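You operate a simulated robot arm through the tools that you are given. There is no shell and no other tool.

You run a simulated two-armed robot. Do the job below in one go: nothing can be reset, and whatever is moved stays where it is left.

Task
Transfer the yellow stone from the teal dop to the glued cone dop in the jig.
Fine: cone dop in the sliding cradle, key flat down; yellow screw tight, slide home, wait for the green lamp, slide back.

It is judged by the outcome, as a careful person would: the job done as asked, and still so three seconds after it is handed in. It fails if anything else is knocked over, pushed out of place, dropped, spilled or broken.

Robot
Two 7-joint arms with three-finger grippers on one trunk that stands fixed in place. Base frame: the origin is at the foot of the trunk, x ahead of it, y to its left, z up; the work surface is at about z = 0.8. Readings come in m, rad, newtons and seconds.
The left shoulder is at [0.03, 0.124, 1.058], the right one opposite. With the tool pointing down near the work surface each hand reaches from about 0.1 to 0.78 m from the base axis, measured 20 degrees to its own side. Payload 2.2 kg a hand.
The TCP of each hand is the grasp point between the finger pads, 0.028 m short of the fingertips. In the tool frame z runs along the fingers and y along their closing line. Largest opening 0.102 m; the body of the gripper starts 0.071 m behind the TCP.
Orientation is that of the tool frame in the base frame, as a unit quaternion [w, x, y, z]. With the fingers straight down and closing along the base's y, the tool's x points along the base's -x, its y along +y and its z along -z.

Tools
- The arms move only by the tool arm_command. It takes "left_plan", "right_plan" or both (then of equal length, played together; a hand with none holds still); each is a list of rows, each an object of numbers (a shift or turn left out is 0, a gripper value left out holds the last): "dx", "dy", "dz": the shift along the tool's x, y, z in m; "ax", "ay", "az": the turn, a rotation vector about the tool's x, y, z in rad; "hand": the finger opening in m, from 0 to 0.102. In form: [{"dx": .., "dy": .., "dz": .., "ax": .., "ay": .., "az": .., "hand": ..}, ...]. A call has 1 to 20 rows; each row shifts and turns the commanded pose from where the row before left it, along the tool's axes as they then stand. Rows are played at 5 a second. More than 0.05 m and 0.15 rad between two rows, or a gripper value outside its range, and nothing of the call is played. A pose out of reach is approached as far as the arm can. The call stops where the force on the tool passes 40 N (or 10 N more than at its start, if that is more) or the arm is blocked; 0.2 s more then pass. Each finger halts on what it meets, pressing with about 32 N; the grip force reading is that of the motor and also rises with nothing between the fingers. The clock runs only during rows and for 0.2 s after the last one: add rows that do not move to give the fingers time. The reply holds the time, the measured pose of the TCP, the force on the tool along the base axes, the opening and the grip force, in the units named above and with some noise, with the torque about the TCP (base axes, N m) and any sound that the robot's microphone picked up.
- Cameras (640 x 400 px; columns grow to the right, rows downward): "scene" is now at [0.0401, -0.0149, 1.7633]; the picture's right is [-0.18, -0.98, 0.00], its down [-0.83, 0.15, -0.54] and it looks along [0.53, -0.10, -0.84] (base axes); focal length 332 px, centre (320, 200). "left" rides on the left gripper at [0.072, 0.038, -0.086] in its tool frame; the picture's right is [-0.46, 0.89, 0.00], its down [-0.60, -0.32, -0.73] and it looks along [-0.65, -0.34, 0.68] (tool axes); focal length 256 px, centre (320, 200). "right" rides on the right gripper at [0.069, 0.044, -0.086] in its tool frame; the picture's right is [-0.53, 0.85, 0.00], its down [-0.58, -0.36, -0.73] and it looks along [-0.62, -0.39, 0.68] (tool axes); focal length 256 px, centre (320, 200). There is no depth. A picture from a camera that has moved, and an enlarged one, comes with that camera's place and axes in the base frame and with its lens.
- get_image(camera): a new picture of that camera. It takes no simulated time.
- lift_body(by): slides the trunk up (or, below 0, down) by that many m; the arms and the scene camera ride with it, the base frame stays. It gives what a move gives, with no picture.
- pan_tilt(pan, tilt): turns the head with the scene camera to pan (to the left, within 2.496 rad either way) and tilt (down, from -0.506 to 1.204), counted from straight ahead of the robot. It gives what a move gives.
- zoom(camera, box): a new picture of the part [left, top, right, bottom] of that camera's present view, enlarged. It takes no simulated time.
- hand_in(): hands the job in; it is judged then, once.

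Nothing tells you positions but the pictures and the camera data. Unless the task says otherwise, let go and move clear before handing in.

The tools are called after "Emit:" by a JSON object that holds its "name" and its "arguments". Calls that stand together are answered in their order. arm_command: Moves the arms, as the interface text tells. Its arguments: {"type":"object","properties":{"left_plan":{"type":"array"},"right_plan":{"type":"array"}},"required":[]} The other tools are called the same way: lift_body (by) slides the trunk up or down; pan_tilt (pan, tilt) turns the head that bears the scene camera; get_image (camera) takes a picture; zoom (camera, box) takes an enlarged picture of a part of a camera's view; hand_in () hands the job in.

At the start:

```text
t: 0.0
left_ee_pos: [0.61, 0.0743, 1.2123]
left_tcp_rot: [0.0, 0.0, 1.0, 0.0]
left_force: [-0.2, -0.7, 0.4]
left_moment: [-0.03, 0.0, -0.01]
left_grip_width: 0.102
left_grasp_force: 0.0
right_ee_pos: [0.5166, -0.4832, 1.163]
right_tcp_rot: [0.0, 0.0, 1.0, 0.0]
right_force: [0.7, -0.1, -0.1]
right_moment: [-0.02, 0.01, 0.01]
right_grip_width: 0.1018
right_grasp_force: 0.1
trunk travel left (down, up): [-0.3, 0.24]
head pan, tilt: [-0.183, 1.005]
```

scene: 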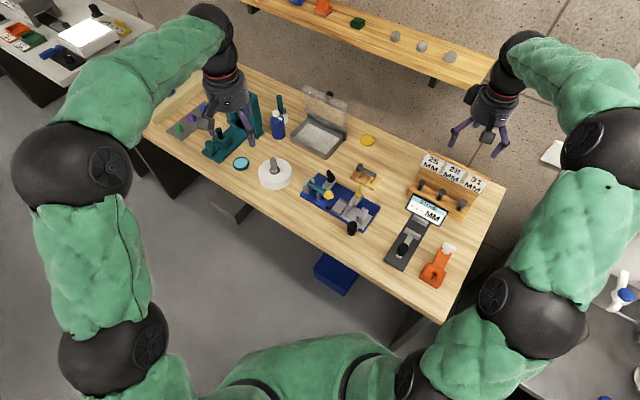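
right: 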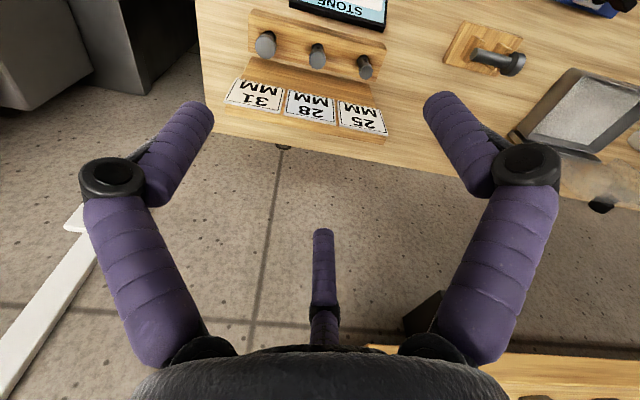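
left: 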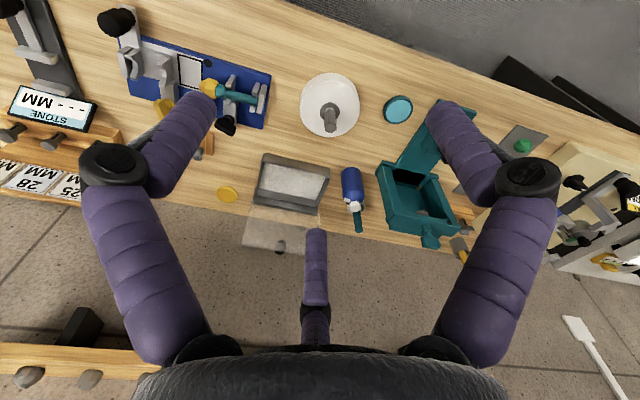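

I see a bench with a blue jig, a stone gauge, a dop rack and a few other items. I'll zoom in to make out the details before moving anything.

Emit:
{"name": "zoom", "arguments": {"camera": "scene", "box": [280, 140, 400, 250]}}

Emit:
{"name": "zoom", "arguments": {"camera": "scene", "box": [370, 140, 500, 300]}}

Emit:
{"name": "zoom", "arguments": {"camera": "scene", "box": [150, 70, 360, 200]}}

Emit:
{"name": "zoom", "arguments": {"camera": "left", "box": [90, 0, 290, 140]}}

Emit:
{"name": "zoom", "arguments": {"camera": "left", "box": [0, 0, 120, 200]}}

Emit:
{"name": "zoom", "arguments": {"camera": "left", "box": [440, 100, 640, 300]}}

Emit:
{"name": "zoom", "arguments": {"camera": "scene", "box": [0, 0, 140, 90]}}

Emit:
{"name": "zoom", "arguments": {"camera": "right", "box": [220, 0, 640, 150]}}

```text
3.64 times, centred on (340, 195) of scene
camera zoom: at [0.0401, -0.0149, 1.7633], right [-0.18, -0.98, 0.0], down [-0.83, 0.15, -0.54], along [0.53, -0.1, -0.84], focal length 1208 px, centre (247, 218)
```

zoom: 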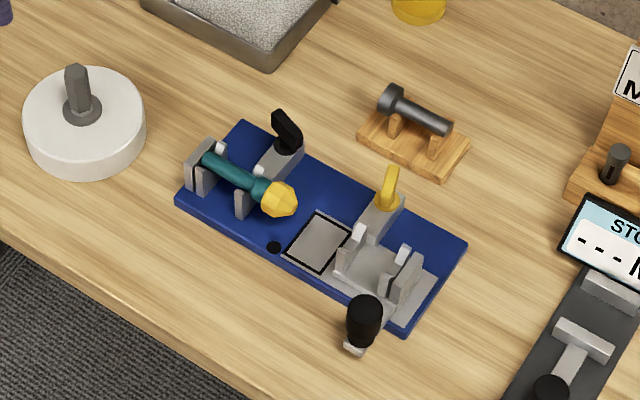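

```text
2.50 times, centred on (435, 220) of scene
camera zoom: at [0.0401, -0.0149, 1.7633], right [-0.18, -0.98, 0.0], down [-0.83, 0.15, -0.54], along [0.53, -0.1, -0.84], focal length 830 px, centre (32, 150)
```

zoom: 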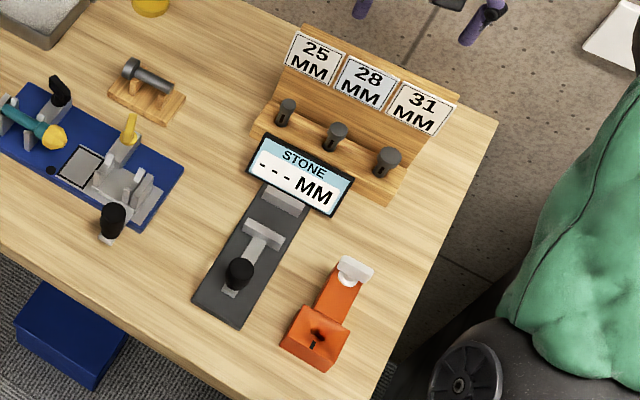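

```text
3.05 times, centred on (255, 135) of scene
camera zoom: at [0.0401, -0.0149, 1.7633], right [-0.18, -0.98, 0.0], down [-0.83, 0.15, -0.54], along [0.53, -0.1, -0.84], focal length 1012 px, centre (518, 398)
```

zoom: 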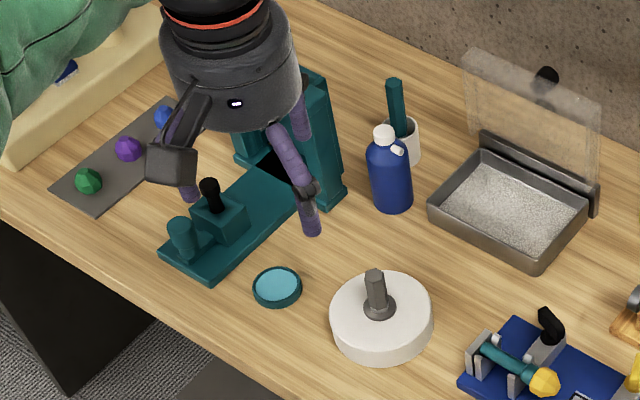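

```text
2.86 times, centred on (190, 70) of left
camera zoom: at [0.5373, 0.1106, 1.3], right [0.46, 0.89, 0.0], down [0.6, -0.32, 0.73], along [0.65, -0.34, -0.68], focal length 731 px, centre (691, 571)
```

zoom: 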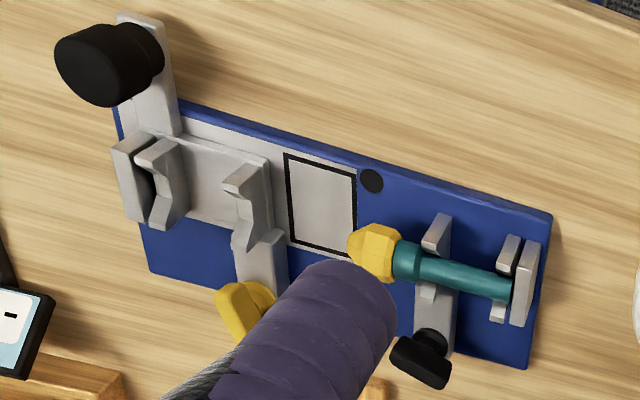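

```text
2.00 times, centred on (60, 100) of left
camera zoom: at [0.5373, 0.1106, 1.3], right [0.46, 0.89, 0.0], down [0.6, -0.32, 0.73], along [0.65, -0.34, -0.68], focal length 512 px, centre (840, 400)
```

zoom: 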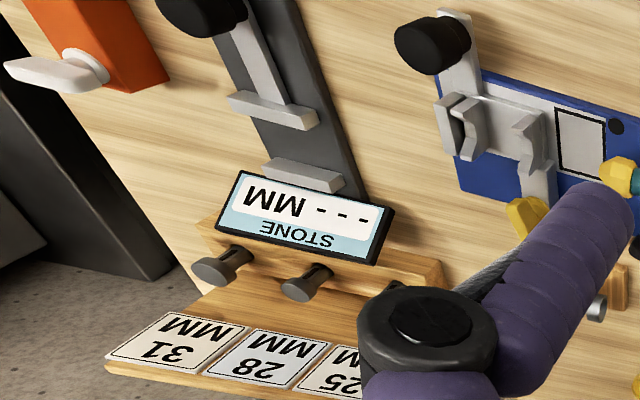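

```text
2.00 times, centred on (540, 200) of left
camera zoom: at [0.5373, 0.1106, 1.3], right [0.46, 0.89, 0.0], down [0.6, -0.32, 0.73], along [0.65, -0.34, -0.68], focal length 512 px, centre (-120, 200)
```

zoom: 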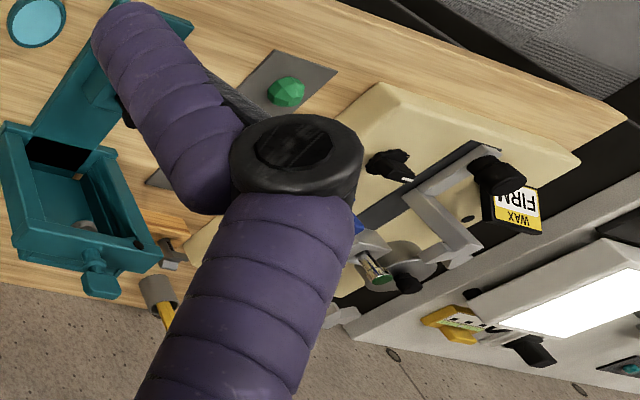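

```text
4.44 times, centred on (70, 45) of scene
camera zoom: at [0.0401, -0.0149, 1.7633], right [-0.18, -0.98, 0.0], down [-0.83, 0.15, -0.54], along [0.53, -0.1, -0.84], focal length 1476 px, centre (1431, 889)
```

zoom: 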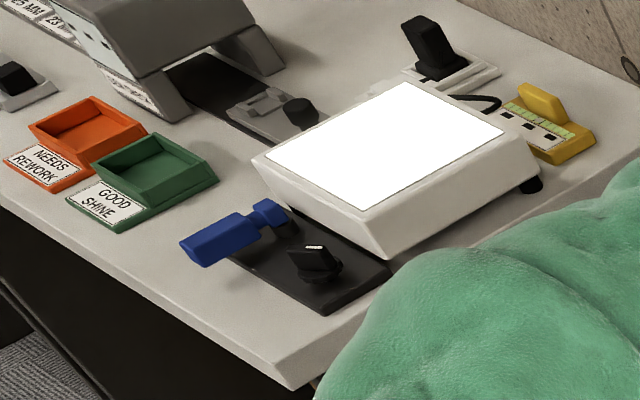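

```text
1.52 times, centred on (430, 75) of right
camera zoom: at [0.4471, -0.4382, 1.2486], right [0.53, 0.85, 0.0], down [0.58, -0.36, 0.73], along [0.62, -0.39, -0.68], focal length 390 px, centre (152, 390)
```

zoom: 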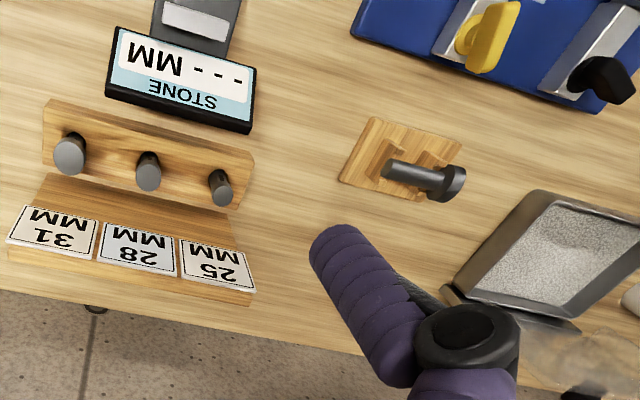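

The jig lies at about 45° on the bench. It holds the teal dop with the yellow stone, and it has an empty sliding cradle with a yellow screw. The metal dop is on a small wooden stand behind the jig. I'll test the right hand in free air to learn how it looks and moves.

Emit:
{"name": "arm_command", "arguments": {"right_plan": [{"hand": 0.03}, {}, {}, {}]}}

Emit:
{"name": "get_image", "arguments": {"camera": "right"}}

Emit:
{"name": "zoom", "arguments": {"camera": "scene", "box": [430, 60, 560, 170]}}

Emit:
{"name": "zoom", "arguments": {"camera": "scene", "box": [345, 150, 385, 195]}}

Emit:
{"name": "zoom", "arguments": {"camera": "scene", "box": [325, 185, 390, 240]}}

Emit:
{"name": "zoom", "arguments": {"camera": "scene", "box": [295, 165, 355, 220]}}

```text
t: 1.0
left_ee_pos: [0.611, 0.0733, 1.2145]
left_tcp_rot: [0.001, 0.001, 1.0, 0.0]
left_force: [0.1, 1.2, 0.0]
left_moment: [0.02, 0.0, 0.0]
left_grip_width: 0.102
left_grasp_force: 0.0
right_ee_pos: [0.5175, -0.4826, 1.1631]
right_tcp_rot: [0.0, -0.001, 1.0, 0.0]
right_force: [-0.1, -0.8, 0.1]
right_moment: [-0.03, -0.02, 0.0]
right_grip_width: 0.0298
right_grasp_force: 0.0
trunk travel left (down, up): [-0.3, 0.24]
head pan, tilt: [-0.183, 1.005]
```

```text
taken
camera right: at [0.4471, -0.4382, 1.2486], right [0.53, 0.85, 0.0], down [0.58, -0.36, 0.73], along [0.62, -0.39, -0.68], focal length 256 px, centre (320, 200)
```

right: 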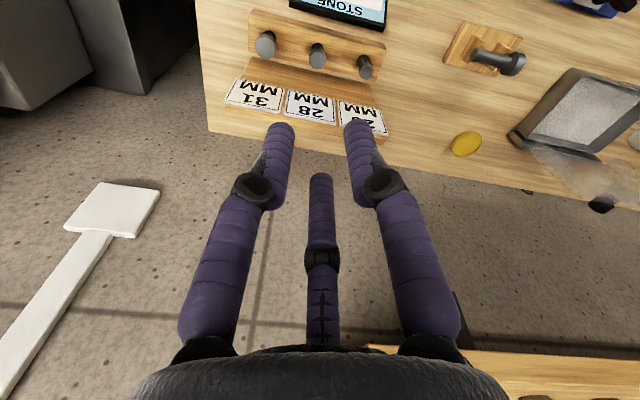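

```text
3.64 times, centred on (495, 115) of scene
camera zoom: at [0.0401, -0.0149, 1.7633], right [-0.18, -0.98, 0.0], down [-0.83, 0.15, -0.54], along [0.53, -0.1, -0.84], focal length 1208 px, centre (-316, 509)
```

zoom: 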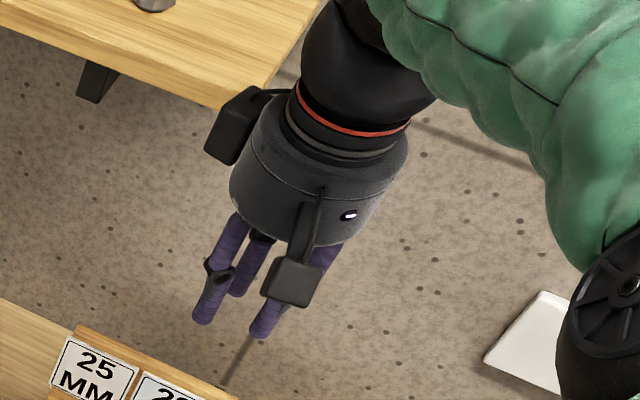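

```text
8.89 times, centred on (365, 172) of scene
camera zoom: at [0.0401, -0.0149, 1.7633], right [-0.18, -0.98, 0.0], down [-0.83, 0.15, -0.54], along [0.53, -0.1, -0.84], focal length 2953 px, centre (-80, 444)
```

zoom: 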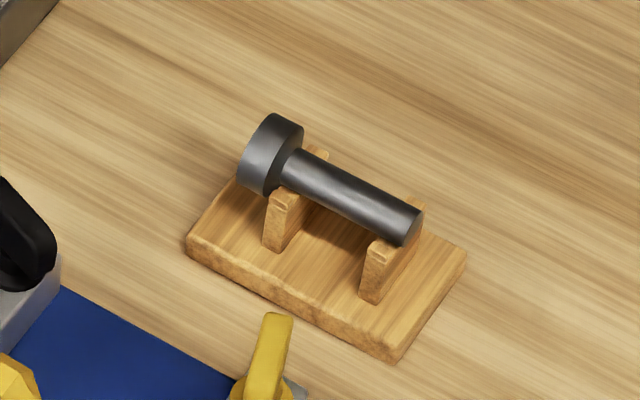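

```text
7.27 times, centred on (358, 212) of scene
camera zoom: at [0.0401, -0.0149, 1.7633], right [-0.18, -0.98, 0.0], down [-0.83, 0.15, -0.54], along [0.53, -0.1, -0.84], focal length 2416 px, centre (47, 109)
```

zoom: 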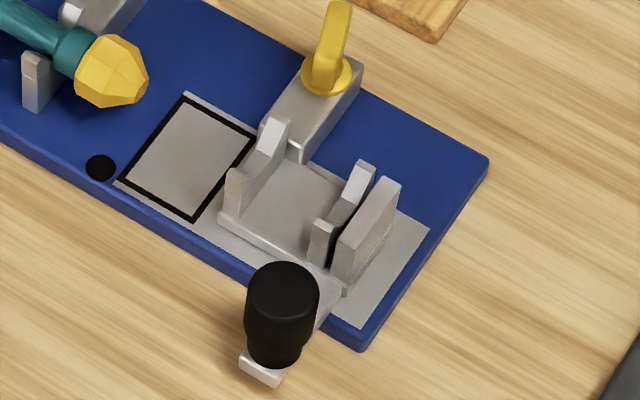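

```text
7.27 times, centred on (325, 192) of scene
camera zoom: at [0.0401, -0.0149, 1.7633], right [-0.18, -0.98, 0.0], down [-0.83, 0.15, -0.54], along [0.53, -0.1, -0.84], focal length 2416 px, centre (284, 254)
```

zoom: 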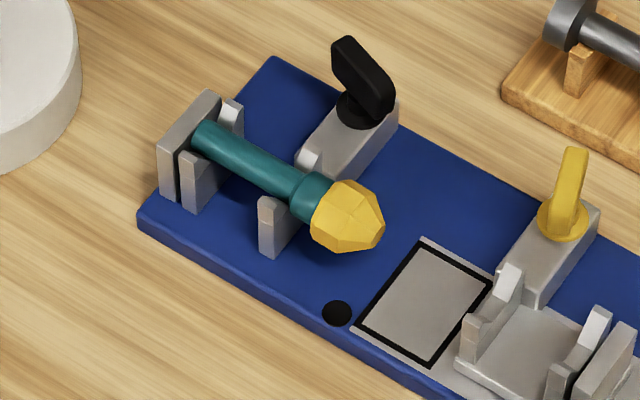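

The hand looks like a three-finger hand, but it is described as two-finger, so I want to know which contacts are real. I'll move the left arm aside and take the right hand out over the bench's front edge, turned 45°, for a safe contact test. That also gives me closer views of the jig.

Emit:
{"name": "arm_command", "arguments": {"left_plan": [{"dx": 0.02, "dy": 0.045}, {"dx": 0.02, "dy": 0.045}, {"dx": 0.02, "dy": 0.045}, {"dx": 0.02, "dy": 0.045}, {"dx": 0.02, "dy": 0.045}, {}, {}, {}, {}, {}], "right_plan": [{"dz": 0.0}, {"dx": 0.02, "dy": 0.04}, {"dx": 0.02, "dy": 0.04}, {"dx": 0.01, "dy": 0.04}, {"dx": 0.01, "dy": 0.04}, {"dx": 0.0, "dy": 0.045}, {"dy": 0.045}, {"dy": 0.045}, {"dy": 0.045}, {}]}}

Emit:
{"name": "get_image", "arguments": {"camera": "right"}}

Emit:
{"name": "get_image", "arguments": {"camera": "scene"}}

```text
t: 3.2
left_ee_pos: [0.5079, 0.2942, 1.2122]
left_tcp_rot: [0.001, 0.0, 1.0, 0.001]
left_force: [0.2, 0.5, 0.5]
left_moment: [-0.01, 0.0, 0.02]
left_grip_width: 0.1022
left_grasp_force: 0.2
right_ee_pos: [0.4558, -0.1431, 1.159]
right_tcp_rot: [0.001, 0.0, 1.0, 0.0]
right_force: [-0.3, -1.0, 0.2]
right_moment: [0.01, 0.0, 0.02]
right_grip_width: 0.0302
right_grasp_force: 0.1
trunk travel left (down, up): [-0.3, 0.24]
head pan, tilt: [-0.183, 1.005]
```

```text
taken
camera right: at [0.3856, -0.0974, 1.2457], right [0.53, 0.85, 0.0], down [0.58, -0.36, 0.73], along [0.62, -0.39, -0.68], focal length 256 px, centre (320, 200)
```

right: 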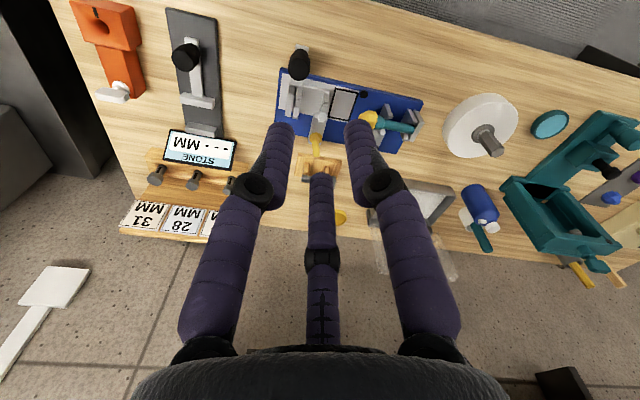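

```text
taken
camera scene: at [0.0396, -0.0159, 1.7633], right [-0.18, -0.98, 0.0], down [-0.83, 0.15, -0.54], along [0.53, -0.1, -0.84], focal length 332 px, centre (320, 200)
```

scene: 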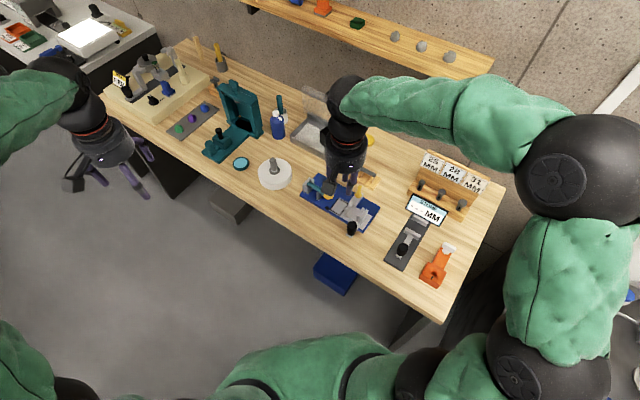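

The right hand is over the jig and the way to the front edge is clear. Next I'll move to just outside the front edge, turn 45°, open the hand and descend part way.

Emit:
{"name": "arm_command", "arguments": {"right_plan": [{"dx": -0.014, "dy": 0.033, "hand": 0.102}, {"dx": -0.014, "dy": 0.033}, {"dx": -0.014, "dy": 0.033}, {"dx": -0.014, "dy": 0.034}, {"az": 0.131, "dz": 0.03}, {"az": 0.131, "dz": 0.03}, {"az": 0.131, "dz": 0.03}, {"az": 0.131, "dz": 0.03}, {"az": 0.131, "dz": 0.03}, {"az": 0.131, "dz": 0.03}, {"dz": 0.04}, {"dz": 0.02}, {}]}}

Emit:
{"name": "get_image", "arguments": {"camera": "right"}}

Emit:
{"name": "zoom", "arguments": {"camera": "scene", "box": [220, 140, 400, 270]}}

```text
t: 6.0
left_ee_pos: [0.5094, 0.2941, 1.2114]
left_tcp_rot: [0.0, 0.0, 1.0, -0.001]
left_force: [-0.3, -0.4, -1.2]
left_moment: [-0.02, 0.01, 0.0]
left_grip_width: 0.1019
left_grasp_force: 0.0
right_ee_pos: [0.5139, -0.009, 0.9238]
right_tcp_rot: [0.0, 0.382, 0.924, 0.0]
right_force: [-0.3, 0.2, -0.3]
right_moment: [-0.03, 0.0, -0.04]
right_grip_width: 0.1019
right_grasp_force: 0.1
trunk travel left (down, up): [-0.3, 0.24]
head pan, tilt: [-0.183, 1.005]
```

```text
taken
camera right: at [0.4958, 0.0714, 1.0099], right [0.98, 0.22, 0.0], down [0.15, -0.67, 0.73], along [0.16, -0.71, -0.68], focal length 256 px, centre (320, 200)
```

right: 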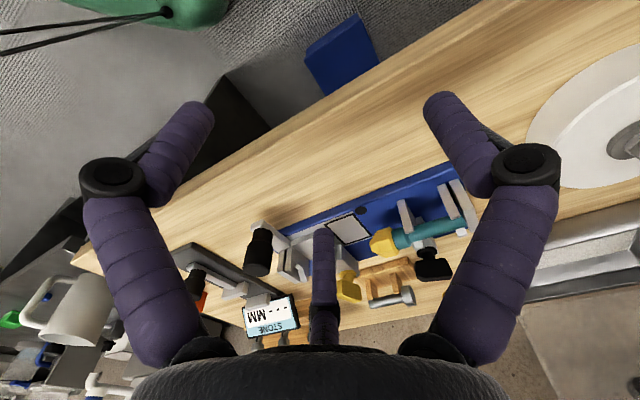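

```text
3.08 times, centred on (310, 205) of scene
camera zoom: at [0.04, -0.0147, 1.7634], right [-0.18, -0.98, 0.0], down [-0.83, 0.15, -0.54], along [0.53, -0.1, -0.84], focal length 1022 px, centre (351, 185)
```

zoom: 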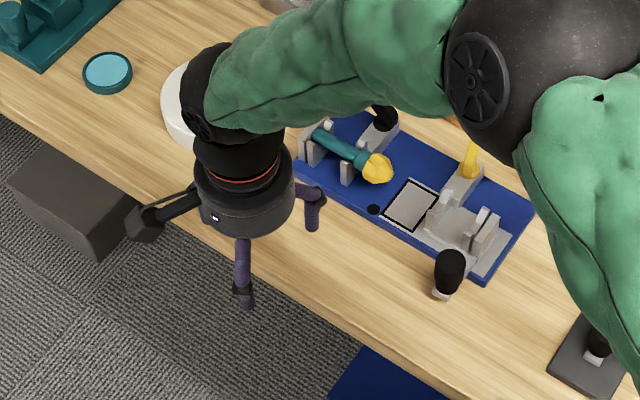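

The visible third finger is over the bench top, while the two fingers on the closing line are outside the edge. I'll descend slowly below bench-top level to see whether that third finger makes contact.

Emit:
{"name": "arm_command", "arguments": {"right_plan": [{"dz": 0.03}, {"dz": 0.03}, {"dz": 0.02}, {"dz": 0.006}, {"dz": 0.004}, {"dz": 0.004}, {"dz": 0.004}, {"dz": 0.004}]}}

Emit:
{"name": "get_image", "arguments": {"camera": "right"}}

Emit:
{"name": "zoom", "arguments": {"camera": "scene", "box": [250, 170, 350, 240]}}

```text
t: 7.8
left_ee_pos: [0.5093, 0.2934, 1.2118]
left_tcp_rot: [0.001, 0.001, 1.0, 0.0]
left_force: [-0.1, 0.0, -0.1]
left_moment: [-0.02, -0.02, -0.01]
left_grip_width: 0.1018
left_grasp_force: 0.1
right_ee_pos: [0.5128, -0.0089, 0.8207]
right_tcp_rot: [0.0, 0.382, 0.924, 0.0]
right_force: [0.3, -0.3, -0.1]
right_moment: [0.02, -0.02, -0.02]
right_grip_width: 0.1021
right_grasp_force: 0.1
trunk travel left (down, up): [-0.3, 0.24]
head pan, tilt: [-0.183, 1.005]
```

```text
taken
camera right: at [0.4938, 0.0712, 0.907], right [0.98, 0.22, 0.0], down [0.15, -0.67, 0.73], along [0.16, -0.71, -0.68], focal length 256 px, centre (320, 200)
```

right: 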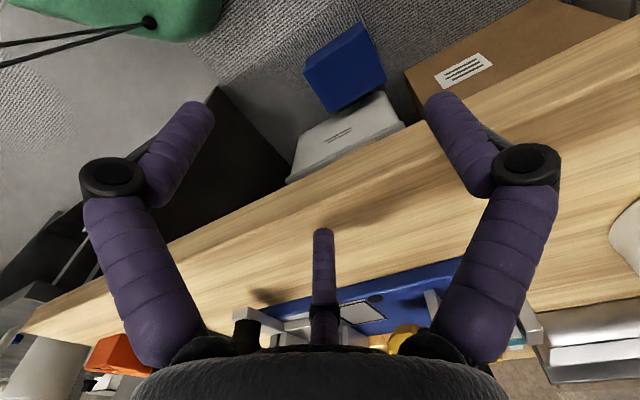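

```text
5.71 times, centred on (300, 205) of scene
camera zoom: at [0.0401, -0.0147, 1.7633], right [-0.18, -0.98, 0.0], down [-0.83, 0.15, -0.54], along [0.53, -0.1, -0.84], focal length 1898 px, centre (434, 171)
```

zoom: 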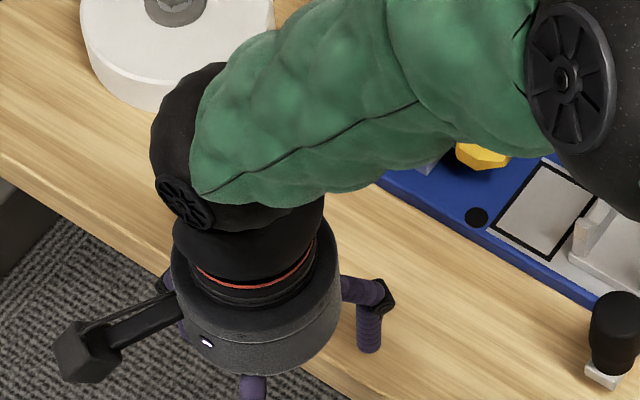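

There's no force yet, but the bench top is only "about" 0.8 m high. I'll go down another 2 cm to be certain.

Emit:
{"name": "arm_command", "arguments": {"right_plan": [{"dz": 0.004}, {"dz": 0.004}, {"dz": 0.004}, {"dz": 0.004}, {"dz": 0.004}]}}

Emit:
{"name": "get_image", "arguments": {"camera": "right"}}

Emit:
{"name": "zoom", "arguments": {"camera": "scene", "box": [250, 170, 350, 240]}}

```text
t: 8.7
left_ee_pos: [0.507, 0.2937, 1.2119]
left_tcp_rot: [0.0, 0.0, 1.0, 0.0]
left_force: [1.0, 0.0, 0.5]
left_moment: [-0.01, 0.01, 0.01]
left_grip_width: 0.1022
left_grasp_force: 0.1
right_ee_pos: [0.513, -0.0141, 0.8125]
right_tcp_rot: [0.003, 0.385, 0.923, -0.002]
right_force: [-13.1, -9.0, 22.3]
right_moment: [-1.43, -0.16, -0.81]
right_grip_width: 0.103
right_grasp_force: 0.0
trunk travel left (down, up): [-0.3, 0.24]
head pan, tilt: [-0.183, 1.005]
stopped in row 4 (right hand): the force on the tool passed its limit at 46 N (the readings are from after the stop); the commanded pose is now the measured one
```

```text
taken
camera right: at [0.4954, 0.0686, 0.8988], right [0.98, 0.22, 0.0], down [0.15, -0.66, 0.74], along [0.16, -0.72, -0.68], focal length 256 px, centre (320, 200)
```

right: 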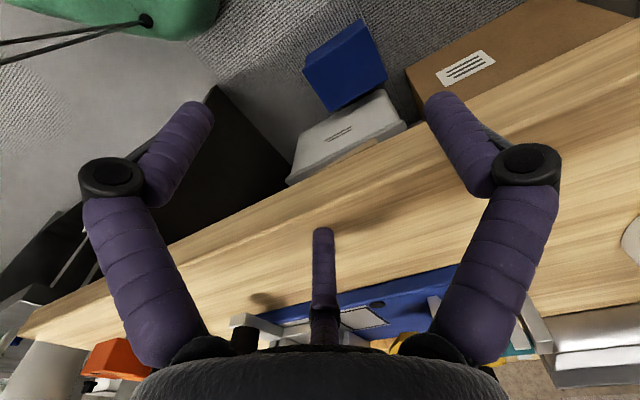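

```text
5.71 times, centred on (300, 205) of scene
camera zoom: at [0.0378, -0.0154, 1.7635], right [-0.18, -0.98, 0.0], down [-0.83, 0.15, -0.54], along [0.53, -0.1, -0.84], focal length 1898 px, centre (434, 171)
```

zoom: 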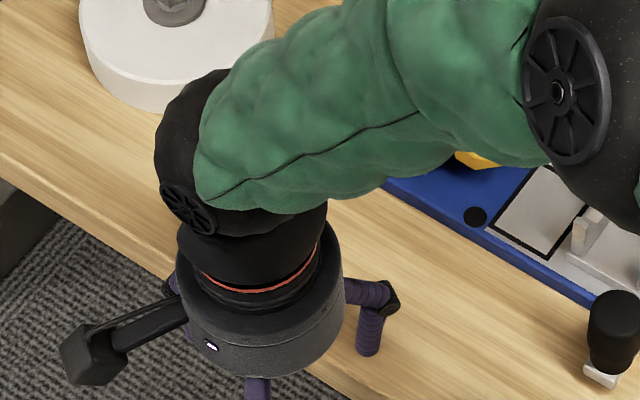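

The stop came from a contact about 5.5 cm inward of the TCP. That is where the third finger is, so the hand really is a three-jaw centric one and I'll plan grips that way. I'll lift off and bring the camera over the jig and stand for close views.

Emit:
{"name": "arm_command", "arguments": {"right_plan": [{"dz": -0.01}, {"dz": -0.04}, {"dz": -0.05}, {"dz": -0.05}, {"dz": -0.05}, {"az": -0.131}, {"az": -0.131}, {"az": -0.131}, {"az": -0.131}, {"az": -0.131}, {"az": -0.131}, {}]}}

Emit:
{"name": "get_image", "arguments": {"camera": "right"}}

```text
t: 11.3
left_ee_pos: [0.5089, 0.2937, 1.2108]
left_tcp_rot: [-0.001, 0.0, 1.0, 0.001]
left_force: [0.4, 0.0, -0.7]
left_moment: [0.0, 0.0, -0.04]
left_grip_width: 0.1019
left_grasp_force: 0.1
right_ee_pos: [0.5142, -0.0097, 1.0122]
right_tcp_rot: [0.003, 0.001, 1.0, 0.0]
right_force: [0.1, 0.3, -0.3]
right_moment: [-0.01, -0.01, -0.02]
right_grip_width: 0.1021
right_grasp_force: 0.1
trunk travel left (down, up): [-0.3, 0.24]
head pan, tilt: [-0.183, 1.005]
```

```text
taken
camera right: at [0.4439, 0.0354, 1.0975], right [0.53, 0.85, 0.0], down [0.57, -0.36, 0.73], along [0.62, -0.39, -0.68], focal length 256 px, centre (320, 200)
```

right: 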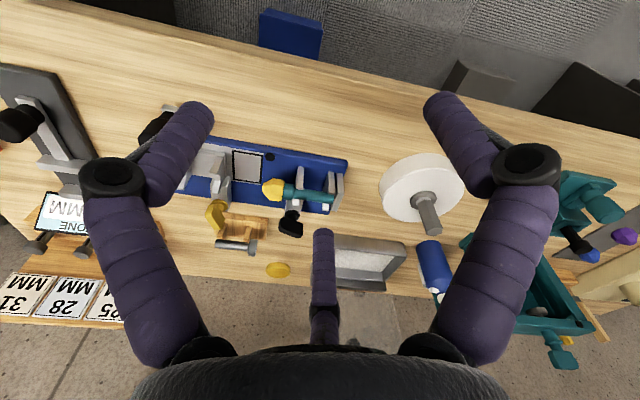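

I have a clear view of the jig and stand from here, so I'll zoom in on both.

Emit:
{"name": "zoom", "arguments": {"camera": "right", "box": [200, 130, 360, 270]}}

Emit:
{"name": "zoom", "arguments": {"camera": "right", "box": [190, 190, 280, 260]}}

Emit:
{"name": "zoom", "arguments": {"camera": "left", "box": [0, 0, 320, 200]}}

Emit:
{"name": "zoom", "arguments": {"camera": "scene", "box": [300, 140, 400, 250]}}

```text
2.86 times, centred on (280, 200) of right
camera zoom: at [0.4439, 0.0354, 1.0975], right [0.53, 0.85, 0.0], down [0.57, -0.36, 0.73], along [0.62, -0.39, -0.68], focal length 731 px, centre (434, 200)
```

zoom: 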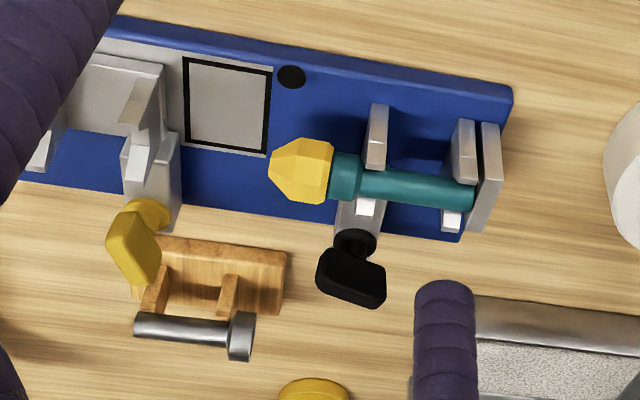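

```text
5.71 times, centred on (235, 225) of right
camera zoom: at [0.4439, 0.0354, 1.0975], right [0.53, 0.85, 0.0], down [0.57, -0.36, 0.73], along [0.62, -0.39, -0.68], focal length 1463 px, centre (806, 57)
```

zoom: 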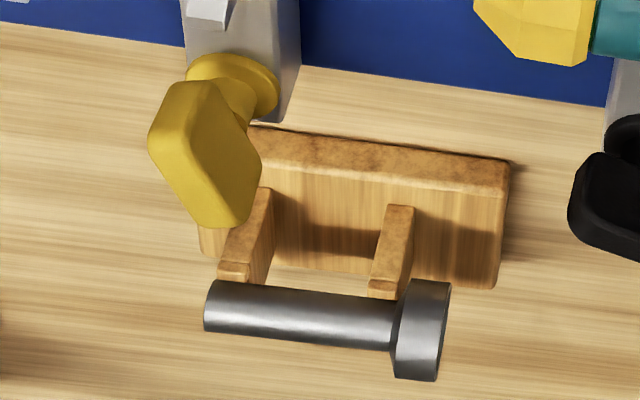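

```text
2.00 times, centred on (160, 100) of left
camera zoom: at [0.4364, 0.331, 1.2979], right [0.46, 0.89, 0.0], down [0.6, -0.32, 0.73], along [0.65, -0.34, -0.68], focal length 512 px, centre (640, 400)
```

zoom: 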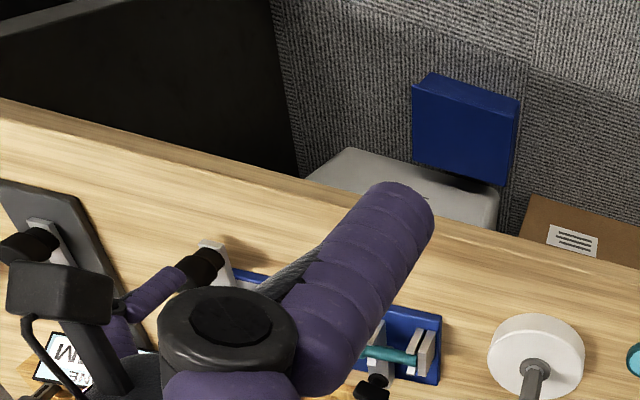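

```text
3.64 times, centred on (350, 195) of scene
camera zoom: at [0.0401, -0.0147, 1.7633], right [-0.18, -0.98, 0.0], down [-0.83, 0.15, -0.54], along [0.53, -0.1, -0.84], focal length 1208 px, centre (211, 218)
```

zoom: 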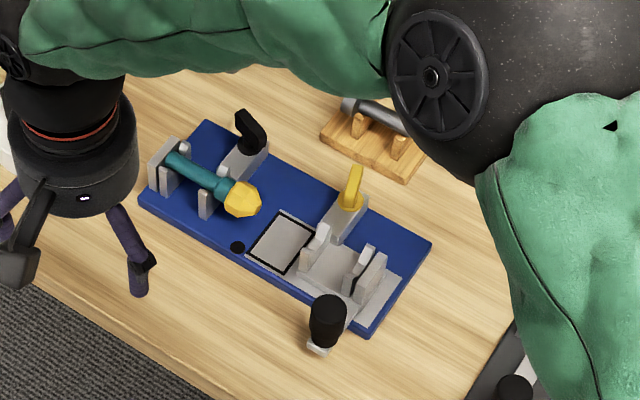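

The stand's posts leave only about 38 mm along the shaft, and the key flat isn't visible yet. I'll hover the right hand above the stand to inspect the dop closely.

Emit:
{"name": "arm_command", "arguments": {"right_plan": [{"dx": -0.022, "dy": -0.036, "hand": 0.08}, {"dx": -0.022, "dy": -0.036}, {"dx": -0.022, "dy": -0.036}, {"dx": -0.022, "dy": -0.036}, {"dx": -0.022, "dy": -0.036}, {"dx": -0.022, "dy": -0.036}, {"dx": -0.022, "dy": -0.036}, {"dx": -0.022, "dy": -0.036}, {}]}}

Emit:
{"name": "get_image", "arguments": {"camera": "right"}}

Emit:
{"name": "zoom", "arguments": {"camera": "right", "box": [240, 60, 400, 190]}}

Emit:
{"name": "zoom", "arguments": {"camera": "scene", "box": [290, 130, 420, 250]}}

```text
t: 13.3
left_ee_pos: [0.5096, 0.2955, 1.2106]
left_tcp_rot: [0.0, -0.001, 1.0, 0.0]
left_force: [0.1, 0.2, 0.3]
left_moment: [-0.02, 0.0, -0.03]
left_grip_width: 0.1021
left_grasp_force: 0.1
right_ee_pos: [0.6902, -0.3013, 1.0134]
right_tcp_rot: [0.002, 0.0, 1.0, -0.002]
right_force: [-0.2, -0.4, -0.2]
right_moment: [0.0, -0.01, -0.02]
right_grip_width: 0.0798
right_grasp_force: 0.0
trunk travel left (down, up): [-0.3, 0.24]
head pan, tilt: [-0.183, 1.005]
```

```text
taken
camera right: at [0.621, -0.2573, 1.0987], right [0.53, 0.84, 0.0], down [0.57, -0.36, 0.74], along [0.62, -0.39, -0.68], focal length 256 px, centre (320, 200)
```

right: 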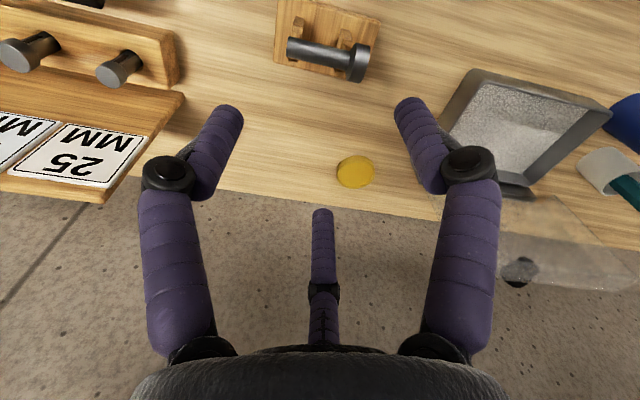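

```text
3.08 times, centred on (320, 125) of right
camera zoom: at [0.621, -0.2573, 1.0987], right [0.53, 0.84, 0.0], down [0.57, -0.36, 0.74], along [0.62, -0.39, -0.68], focal length 788 px, centre (320, 431)
```

zoom: 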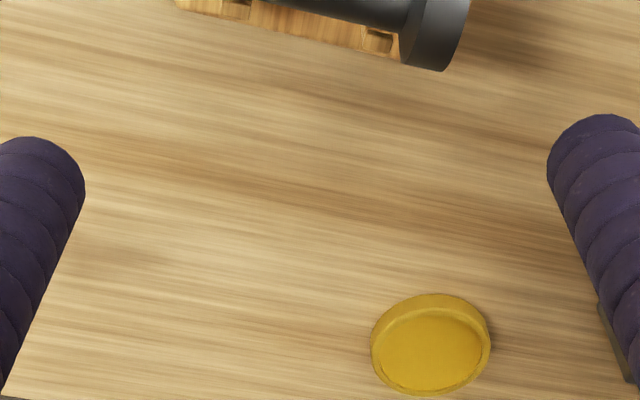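

```text
3.33 times, centred on (355, 190) of scene
camera zoom: at [0.0392, -0.0138, 1.7634], right [-0.18, -0.98, 0.0], down [-0.83, 0.15, -0.54], along [0.53, -0.1, -0.84], focal length 1107 px, centre (203, 233)
```

zoom: 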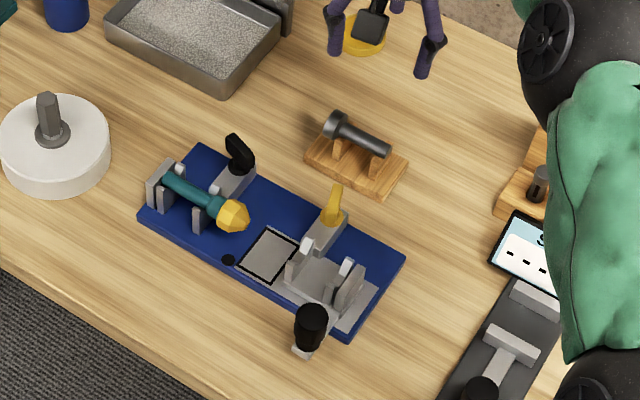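

The stand is at the top of this view, so I'll zoom in there.

Emit:
{"name": "zoom", "arguments": {"camera": "right", "box": [265, 0, 395, 85]}}

Emit:
{"name": "zoom", "arguments": {"camera": "scene", "box": [345, 155, 385, 190]}}

```text
4.71 times, centred on (330, 42) of right
camera zoom: at [0.621, -0.2573, 1.0987], right [0.53, 0.84, 0.0], down [0.57, -0.36, 0.74], along [0.62, -0.39, -0.68], focal length 1205 px, centre (273, 941)
```

zoom: 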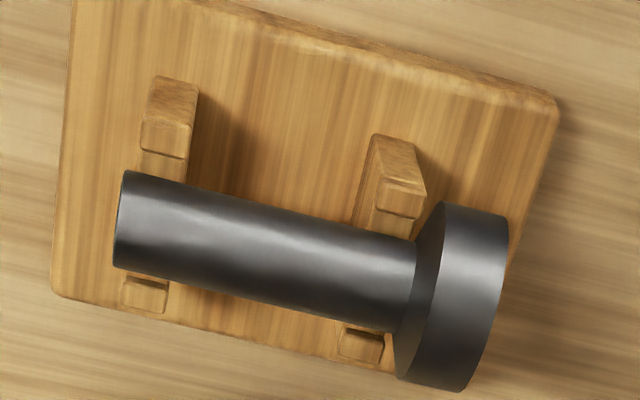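

```text
11.43 times, centred on (365, 172) of scene
camera zoom: at [0.0392, -0.0138, 1.7634], right [-0.18, -0.98, 0.0], down [-0.83, 0.15, -0.54], along [0.53, -0.1, -0.84], focal length 3796 px, centre (-194, 514)
```

zoom: 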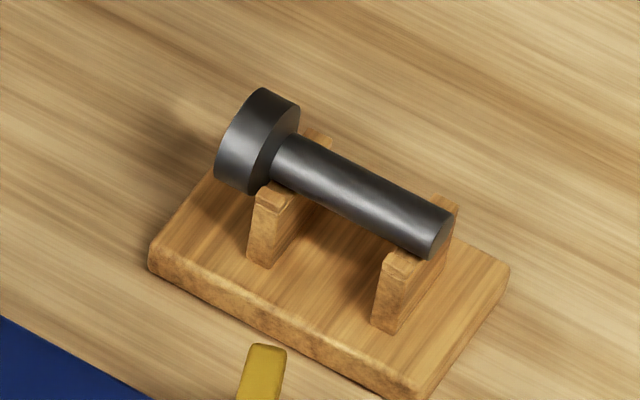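

The dop is clear now. I'll zoom tighter on its tail end to look for the flat.

Emit:
{"name": "zoom", "arguments": {"camera": "scene", "box": [366, 164, 382, 178]}}

Emit:
{"name": "zoom", "arguments": {"camera": "right", "box": [280, 25, 330, 60]}}

Emit:
{"name": "zoom", "arguments": {"camera": "scene", "box": [330, 195, 385, 240]}}

Emit:
{"name": "zoom", "arguments": {"camera": "scene", "box": [300, 165, 355, 215]}}

```text
16.00 times, centred on (374, 171) of scene
camera zoom: at [0.0392, -0.0138, 1.7634], right [-0.18, -0.98, 0.0], down [-0.83, 0.15, -0.54], along [0.53, -0.1, -0.84], focal length 5315 px, centre (-544, 664)
```

zoom: 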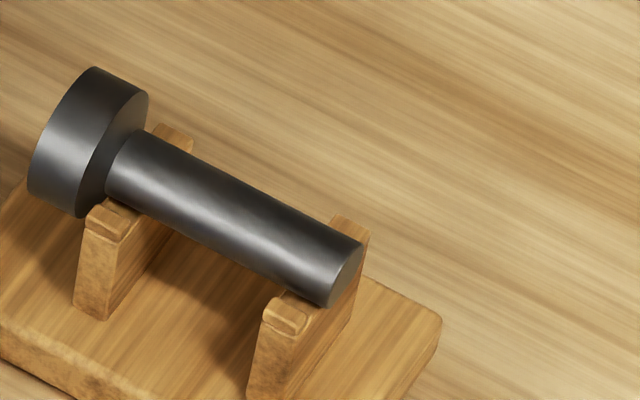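

```text
11.43 times, centred on (305, 42) of right
camera zoom: at [0.621, -0.2573, 1.0987], right [0.53, 0.84, 0.0], down [0.57, -0.36, 0.74], along [0.62, -0.39, -0.68], focal length 2926 px, centre (491, 2000)
```

zoom: 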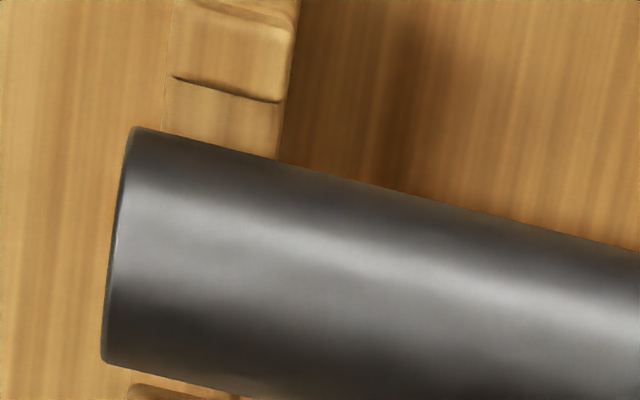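

```text
8.89 times, centred on (358, 218) of scene
camera zoom: at [0.0392, -0.0138, 1.7634], right [-0.18, -0.98, 0.0], down [-0.83, 0.15, -0.54], along [0.53, -0.1, -0.84], focal length 2953 px, centre (-13, 44)
```

zoom: 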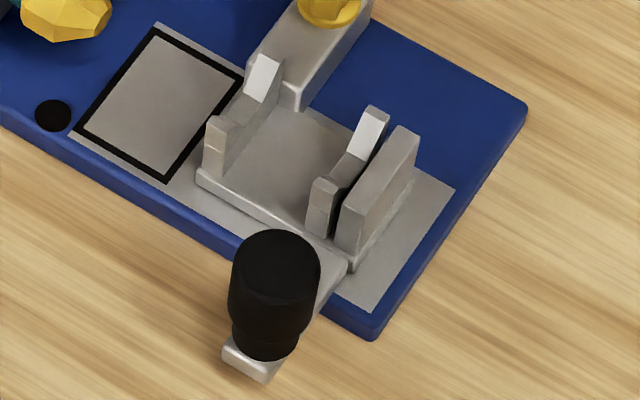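

```text
8.00 times, centred on (328, 190) of scene
camera zoom: at [0.0392, -0.0138, 1.7634], right [-0.18, -0.98, 0.0], down [-0.83, 0.15, -0.54], along [0.53, -0.1, -0.84], focal length 2658 px, centre (260, 280)
```

zoom: 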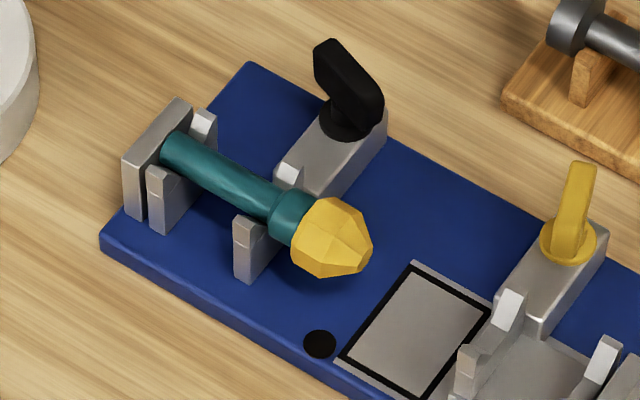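

The shaft centre triangulates to about z ≈ 0.86 and the stand's base top to about 0.816. I need a view along the shaft to see post ear height and the flat, so I'll move the right camera to the tail side.

Emit:
{"name": "arm_command", "arguments": {"right_plan": [{"dx": 0.0353, "dy": -0.0343}, {"dx": 0.0353, "dy": -0.0343}, {"dx": 0.0353, "dy": -0.0343}, {"dx": 0.0353, "dy": -0.0343}, {"dx": 0.0353, "dy": -0.0343}, {"dx": 0.0353, "dy": -0.0343}, {"az": 0.1357}, {"az": 0.1357}, {"az": 0.1357}, {"az": 0.1357}, {"az": 0.1357}, {"az": 0.1357}, {"az": 0.1357}, {"az": 0.1357}, {"az": 0.1357}, {}]}}

Emit:
{"name": "get_image", "arguments": {"camera": "right"}}

```text
t: 16.7
left_ee_pos: [0.5085, 0.295, 1.2125]
left_tcp_rot: [0.0, 0.0, 1.0, 0.0]
left_force: [1.0, -0.2, -0.5]
left_moment: [-0.02, -0.05, 0.01]
left_grip_width: 0.1016
left_grasp_force: 0.1
right_ee_pos: [0.479, -0.5032, 1.013]
right_tcp_rot: [0.002, 0.575, 0.818, 0.0]
right_force: [-0.4, 0.3, -0.3]
right_moment: [-0.01, -0.04, -0.02]
right_grip_width: 0.0799
right_grasp_force: 0.0
trunk travel left (down, up): [-0.3, 0.24]
head pan, tilt: [-0.183, 1.005]
```

```text
taken
camera right: at [0.4953, -0.4225, 1.0991], right [0.98, -0.22, 0.01], down [-0.15, -0.66, 0.73], along [-0.15, -0.72, -0.68], focal length 256 px, centre (320, 200)
```

right: 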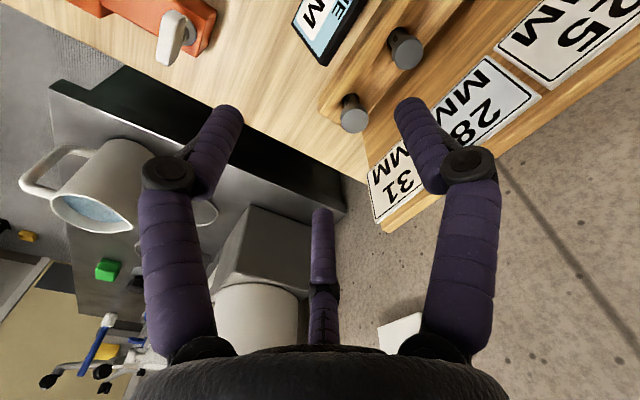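

That was the wrong rotation sense, since the tool z axis points down. I'll turn it back the other way.

Emit:
{"name": "arm_command", "arguments": {"right_plan": [{"az": -0.1435}, {"az": -0.1435}, {"az": -0.1435}, {"az": -0.1435}, {"az": -0.1435}, {"az": -0.1435}, {"az": -0.1435}, {"az": -0.1435}, {"az": -0.1435}, {"az": -0.1435}, {"az": -0.1435}, {"az": -0.1435}, {"az": -0.1435}, {"az": -0.1435}, {"az": -0.1435}, {"az": -0.1435}, {"az": -0.1435}, {}]}}

Emit:
{"name": "get_image", "arguments": {"camera": "right"}}

```text
t: 20.5
left_ee_pos: [0.5088, 0.2941, 1.2112]
left_tcp_rot: [0.0, 0.0, 1.0, 0.0]
left_force: [-0.8, -0.1, 0.3]
left_moment: [-0.01, 0.04, -0.01]
left_grip_width: 0.102
left_grasp_force: 0.0
right_ee_pos: [0.4793, -0.5044, 1.0112]
right_tcp_rot: [0.001, -0.572, 0.82, -0.001]
right_force: [0.5, -0.3, 0.6]
right_moment: [-0.03, 0.0, -0.04]
right_grip_width: 0.0802
right_grasp_force: 0.0
trunk travel left (down, up): [-0.3, 0.24]
head pan, tilt: [-0.183, 1.005]
```

```text
taken
camera right: at [0.4133, -0.5526, 1.0987], right [-0.61, 0.79, 0.0], down [0.54, 0.42, 0.73], along [0.58, 0.44, -0.68], focal length 256 px, centre (320, 200)
```

right: 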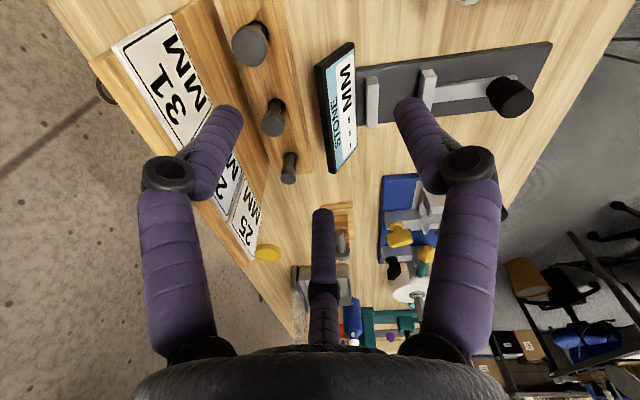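

The middle finger hides the stand, so I'll shift the hand sideways.

Emit:
{"name": "arm_command", "arguments": {"right_plan": [{"dx": 0.009, "dy": -0.03}, {"dx": 0.009, "dy": -0.03}, {}]}}

Emit:
{"name": "zoom", "arguments": {"camera": "right", "box": [320, 160, 480, 300]}}

Emit:
{"name": "get_image", "arguments": {"camera": "right"}}

```text
t: 21.3
left_ee_pos: [0.51, 0.2945, 1.2116]
left_tcp_rot: [0.0, -0.001, 1.0, 0.0]
left_force: [-0.3, -1.2, 0.0]
left_moment: [-0.01, -0.02, 0.0]
left_grip_width: 0.1019
left_grasp_force: 0.1
right_ee_pos: [0.5274, -0.5432, 1.0104]
right_tcp_rot: [0.001, -0.571, 0.821, -0.002]
right_force: [-0.1, 0.4, 0.0]
right_moment: [-0.01, -0.02, 0.01]
right_grip_width: 0.0798
right_grasp_force: 0.1
trunk travel left (down, up): [-0.3, 0.24]
head pan, tilt: [-0.183, 1.005]
```

```text
2.86 times, centred on (400, 230) of right
camera zoom: at [0.4621, -0.5921, 1.0976], right [-0.61, 0.79, -0.01], down [0.54, 0.42, 0.73], along [0.58, 0.44, -0.68], focal length 731 px, centre (91, 114)
```

zoom: 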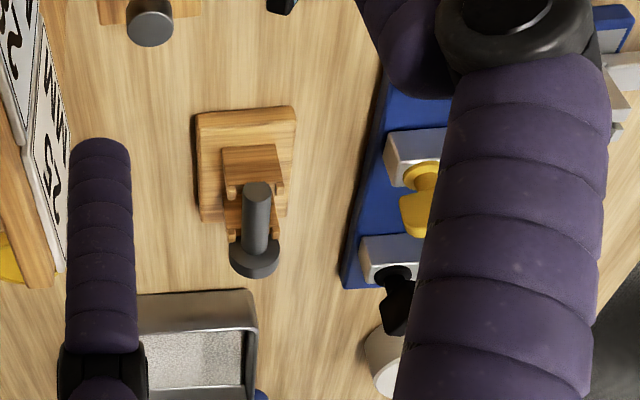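

```text
taken
camera right: at [0.4621, -0.5921, 1.0976], right [-0.61, 0.79, -0.01], down [0.54, 0.42, 0.73], along [0.58, 0.44, -0.68], focal length 256 px, centre (320, 200)
```

right: 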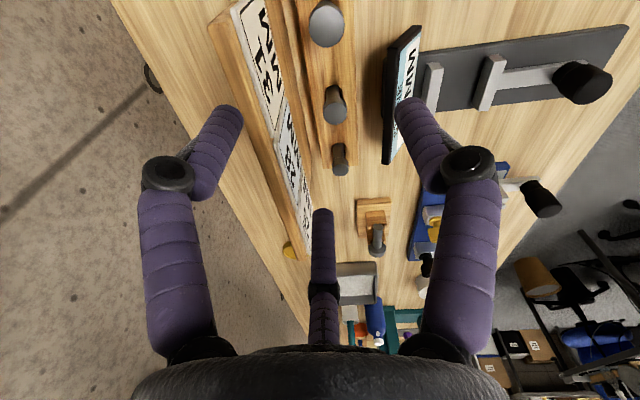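

Emit:
{"name": "zoom", "arguments": {"camera": "right", "box": [345, 190, 405, 265]}}

Emit:
{"name": "zoom", "arguments": {"camera": "right", "box": [360, 210, 395, 250]}}

```text
5.33 times, centred on (375, 228) of right
camera zoom: at [0.4621, -0.5921, 1.0976], right [-0.61, 0.79, -0.01], down [0.54, 0.42, 0.73], along [0.58, 0.44, -0.68], focal length 1365 px, centre (27, 53)
```

zoom: 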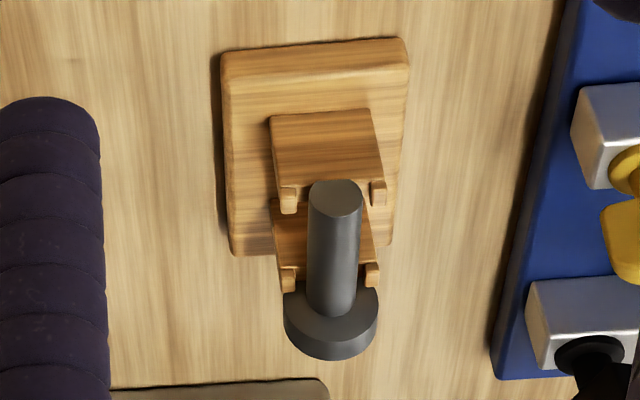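

```text
10.00 times, centred on (378, 230) of right
camera zoom: at [0.4621, -0.5921, 1.0976], right [-0.61, 0.79, -0.01], down [0.54, 0.42, 0.73], along [0.58, 0.44, -0.68], focal length 2560 px, centre (-255, -100)
```

zoom: 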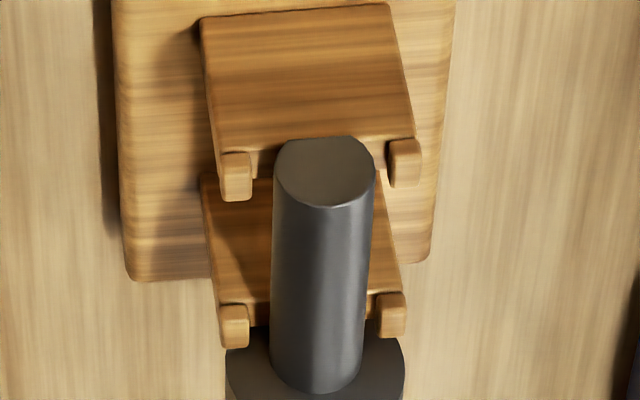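

The D-shaped tail face shows the key flat is on the underside, resting on the post, so the dop already sits flat down. Next I'll move the camera to look along the jig's cradle from its tail side.

Emit:
{"name": "arm_command", "arguments": {"right_plan": [{"dx": -0.022, "dy": 0.0365}, {"dx": -0.022, "dy": 0.0365}, {"dx": -0.022, "dy": 0.0365}, {"dx": -0.022, "dy": 0.0365}, {"dz": 0.02}, {"dz": 0.02}, {}]}}

Emit:
{"name": "get_image", "arguments": {"camera": "right"}}

Emit:
{"name": "zoom", "arguments": {"camera": "right", "box": [330, 150, 450, 270]}}

```text
t: 22.9
left_ee_pos: [0.5091, 0.2936, 1.2112]
left_tcp_rot: [0.0, 0.0, 1.0, 0.0]
left_force: [0.0, -0.7, 0.5]
left_moment: [0.01, -0.02, 0.0]
left_grip_width: 0.102
left_grasp_force: 0.0
right_ee_pos: [0.4217, -0.4093, 0.9718]
right_tcp_rot: [0.001, -0.571, 0.821, -0.002]
right_force: [0.1, -0.1, 0.4]
right_moment: [0.0, -0.01, 0.01]
right_grip_width: 0.0803
right_grasp_force: 0.0
trunk travel left (down, up): [-0.3, 0.24]
head pan, tilt: [-0.183, 1.005]
```

```text
taken
camera right: at [0.3556, -0.4581, 1.0579], right [-0.61, 0.79, 0.0], down [0.54, 0.42, 0.73], along [0.58, 0.44, -0.68], focal length 256 px, centre (320, 200)
```

right: 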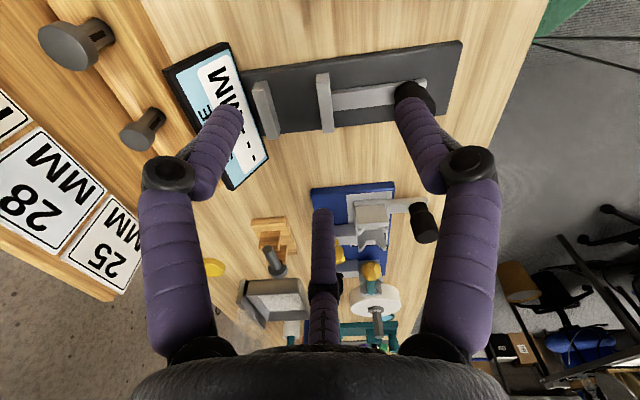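

```text
3.33 times, centred on (390, 210) of right
camera zoom: at [0.3556, -0.4581, 1.0579], right [-0.61, 0.79, 0.0], down [0.54, 0.42, 0.73], along [0.58, 0.44, -0.68], focal length 853 px, centre (87, 167)
```

zoom: 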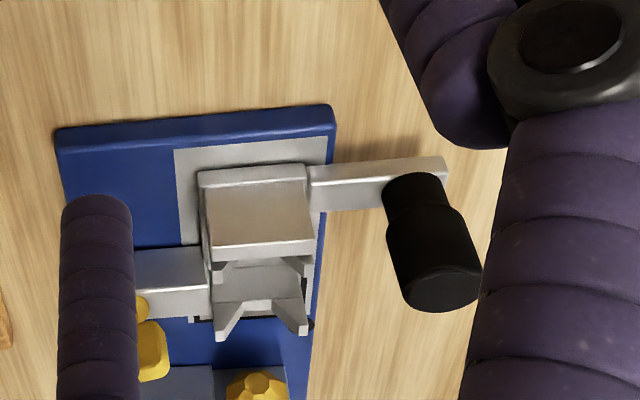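

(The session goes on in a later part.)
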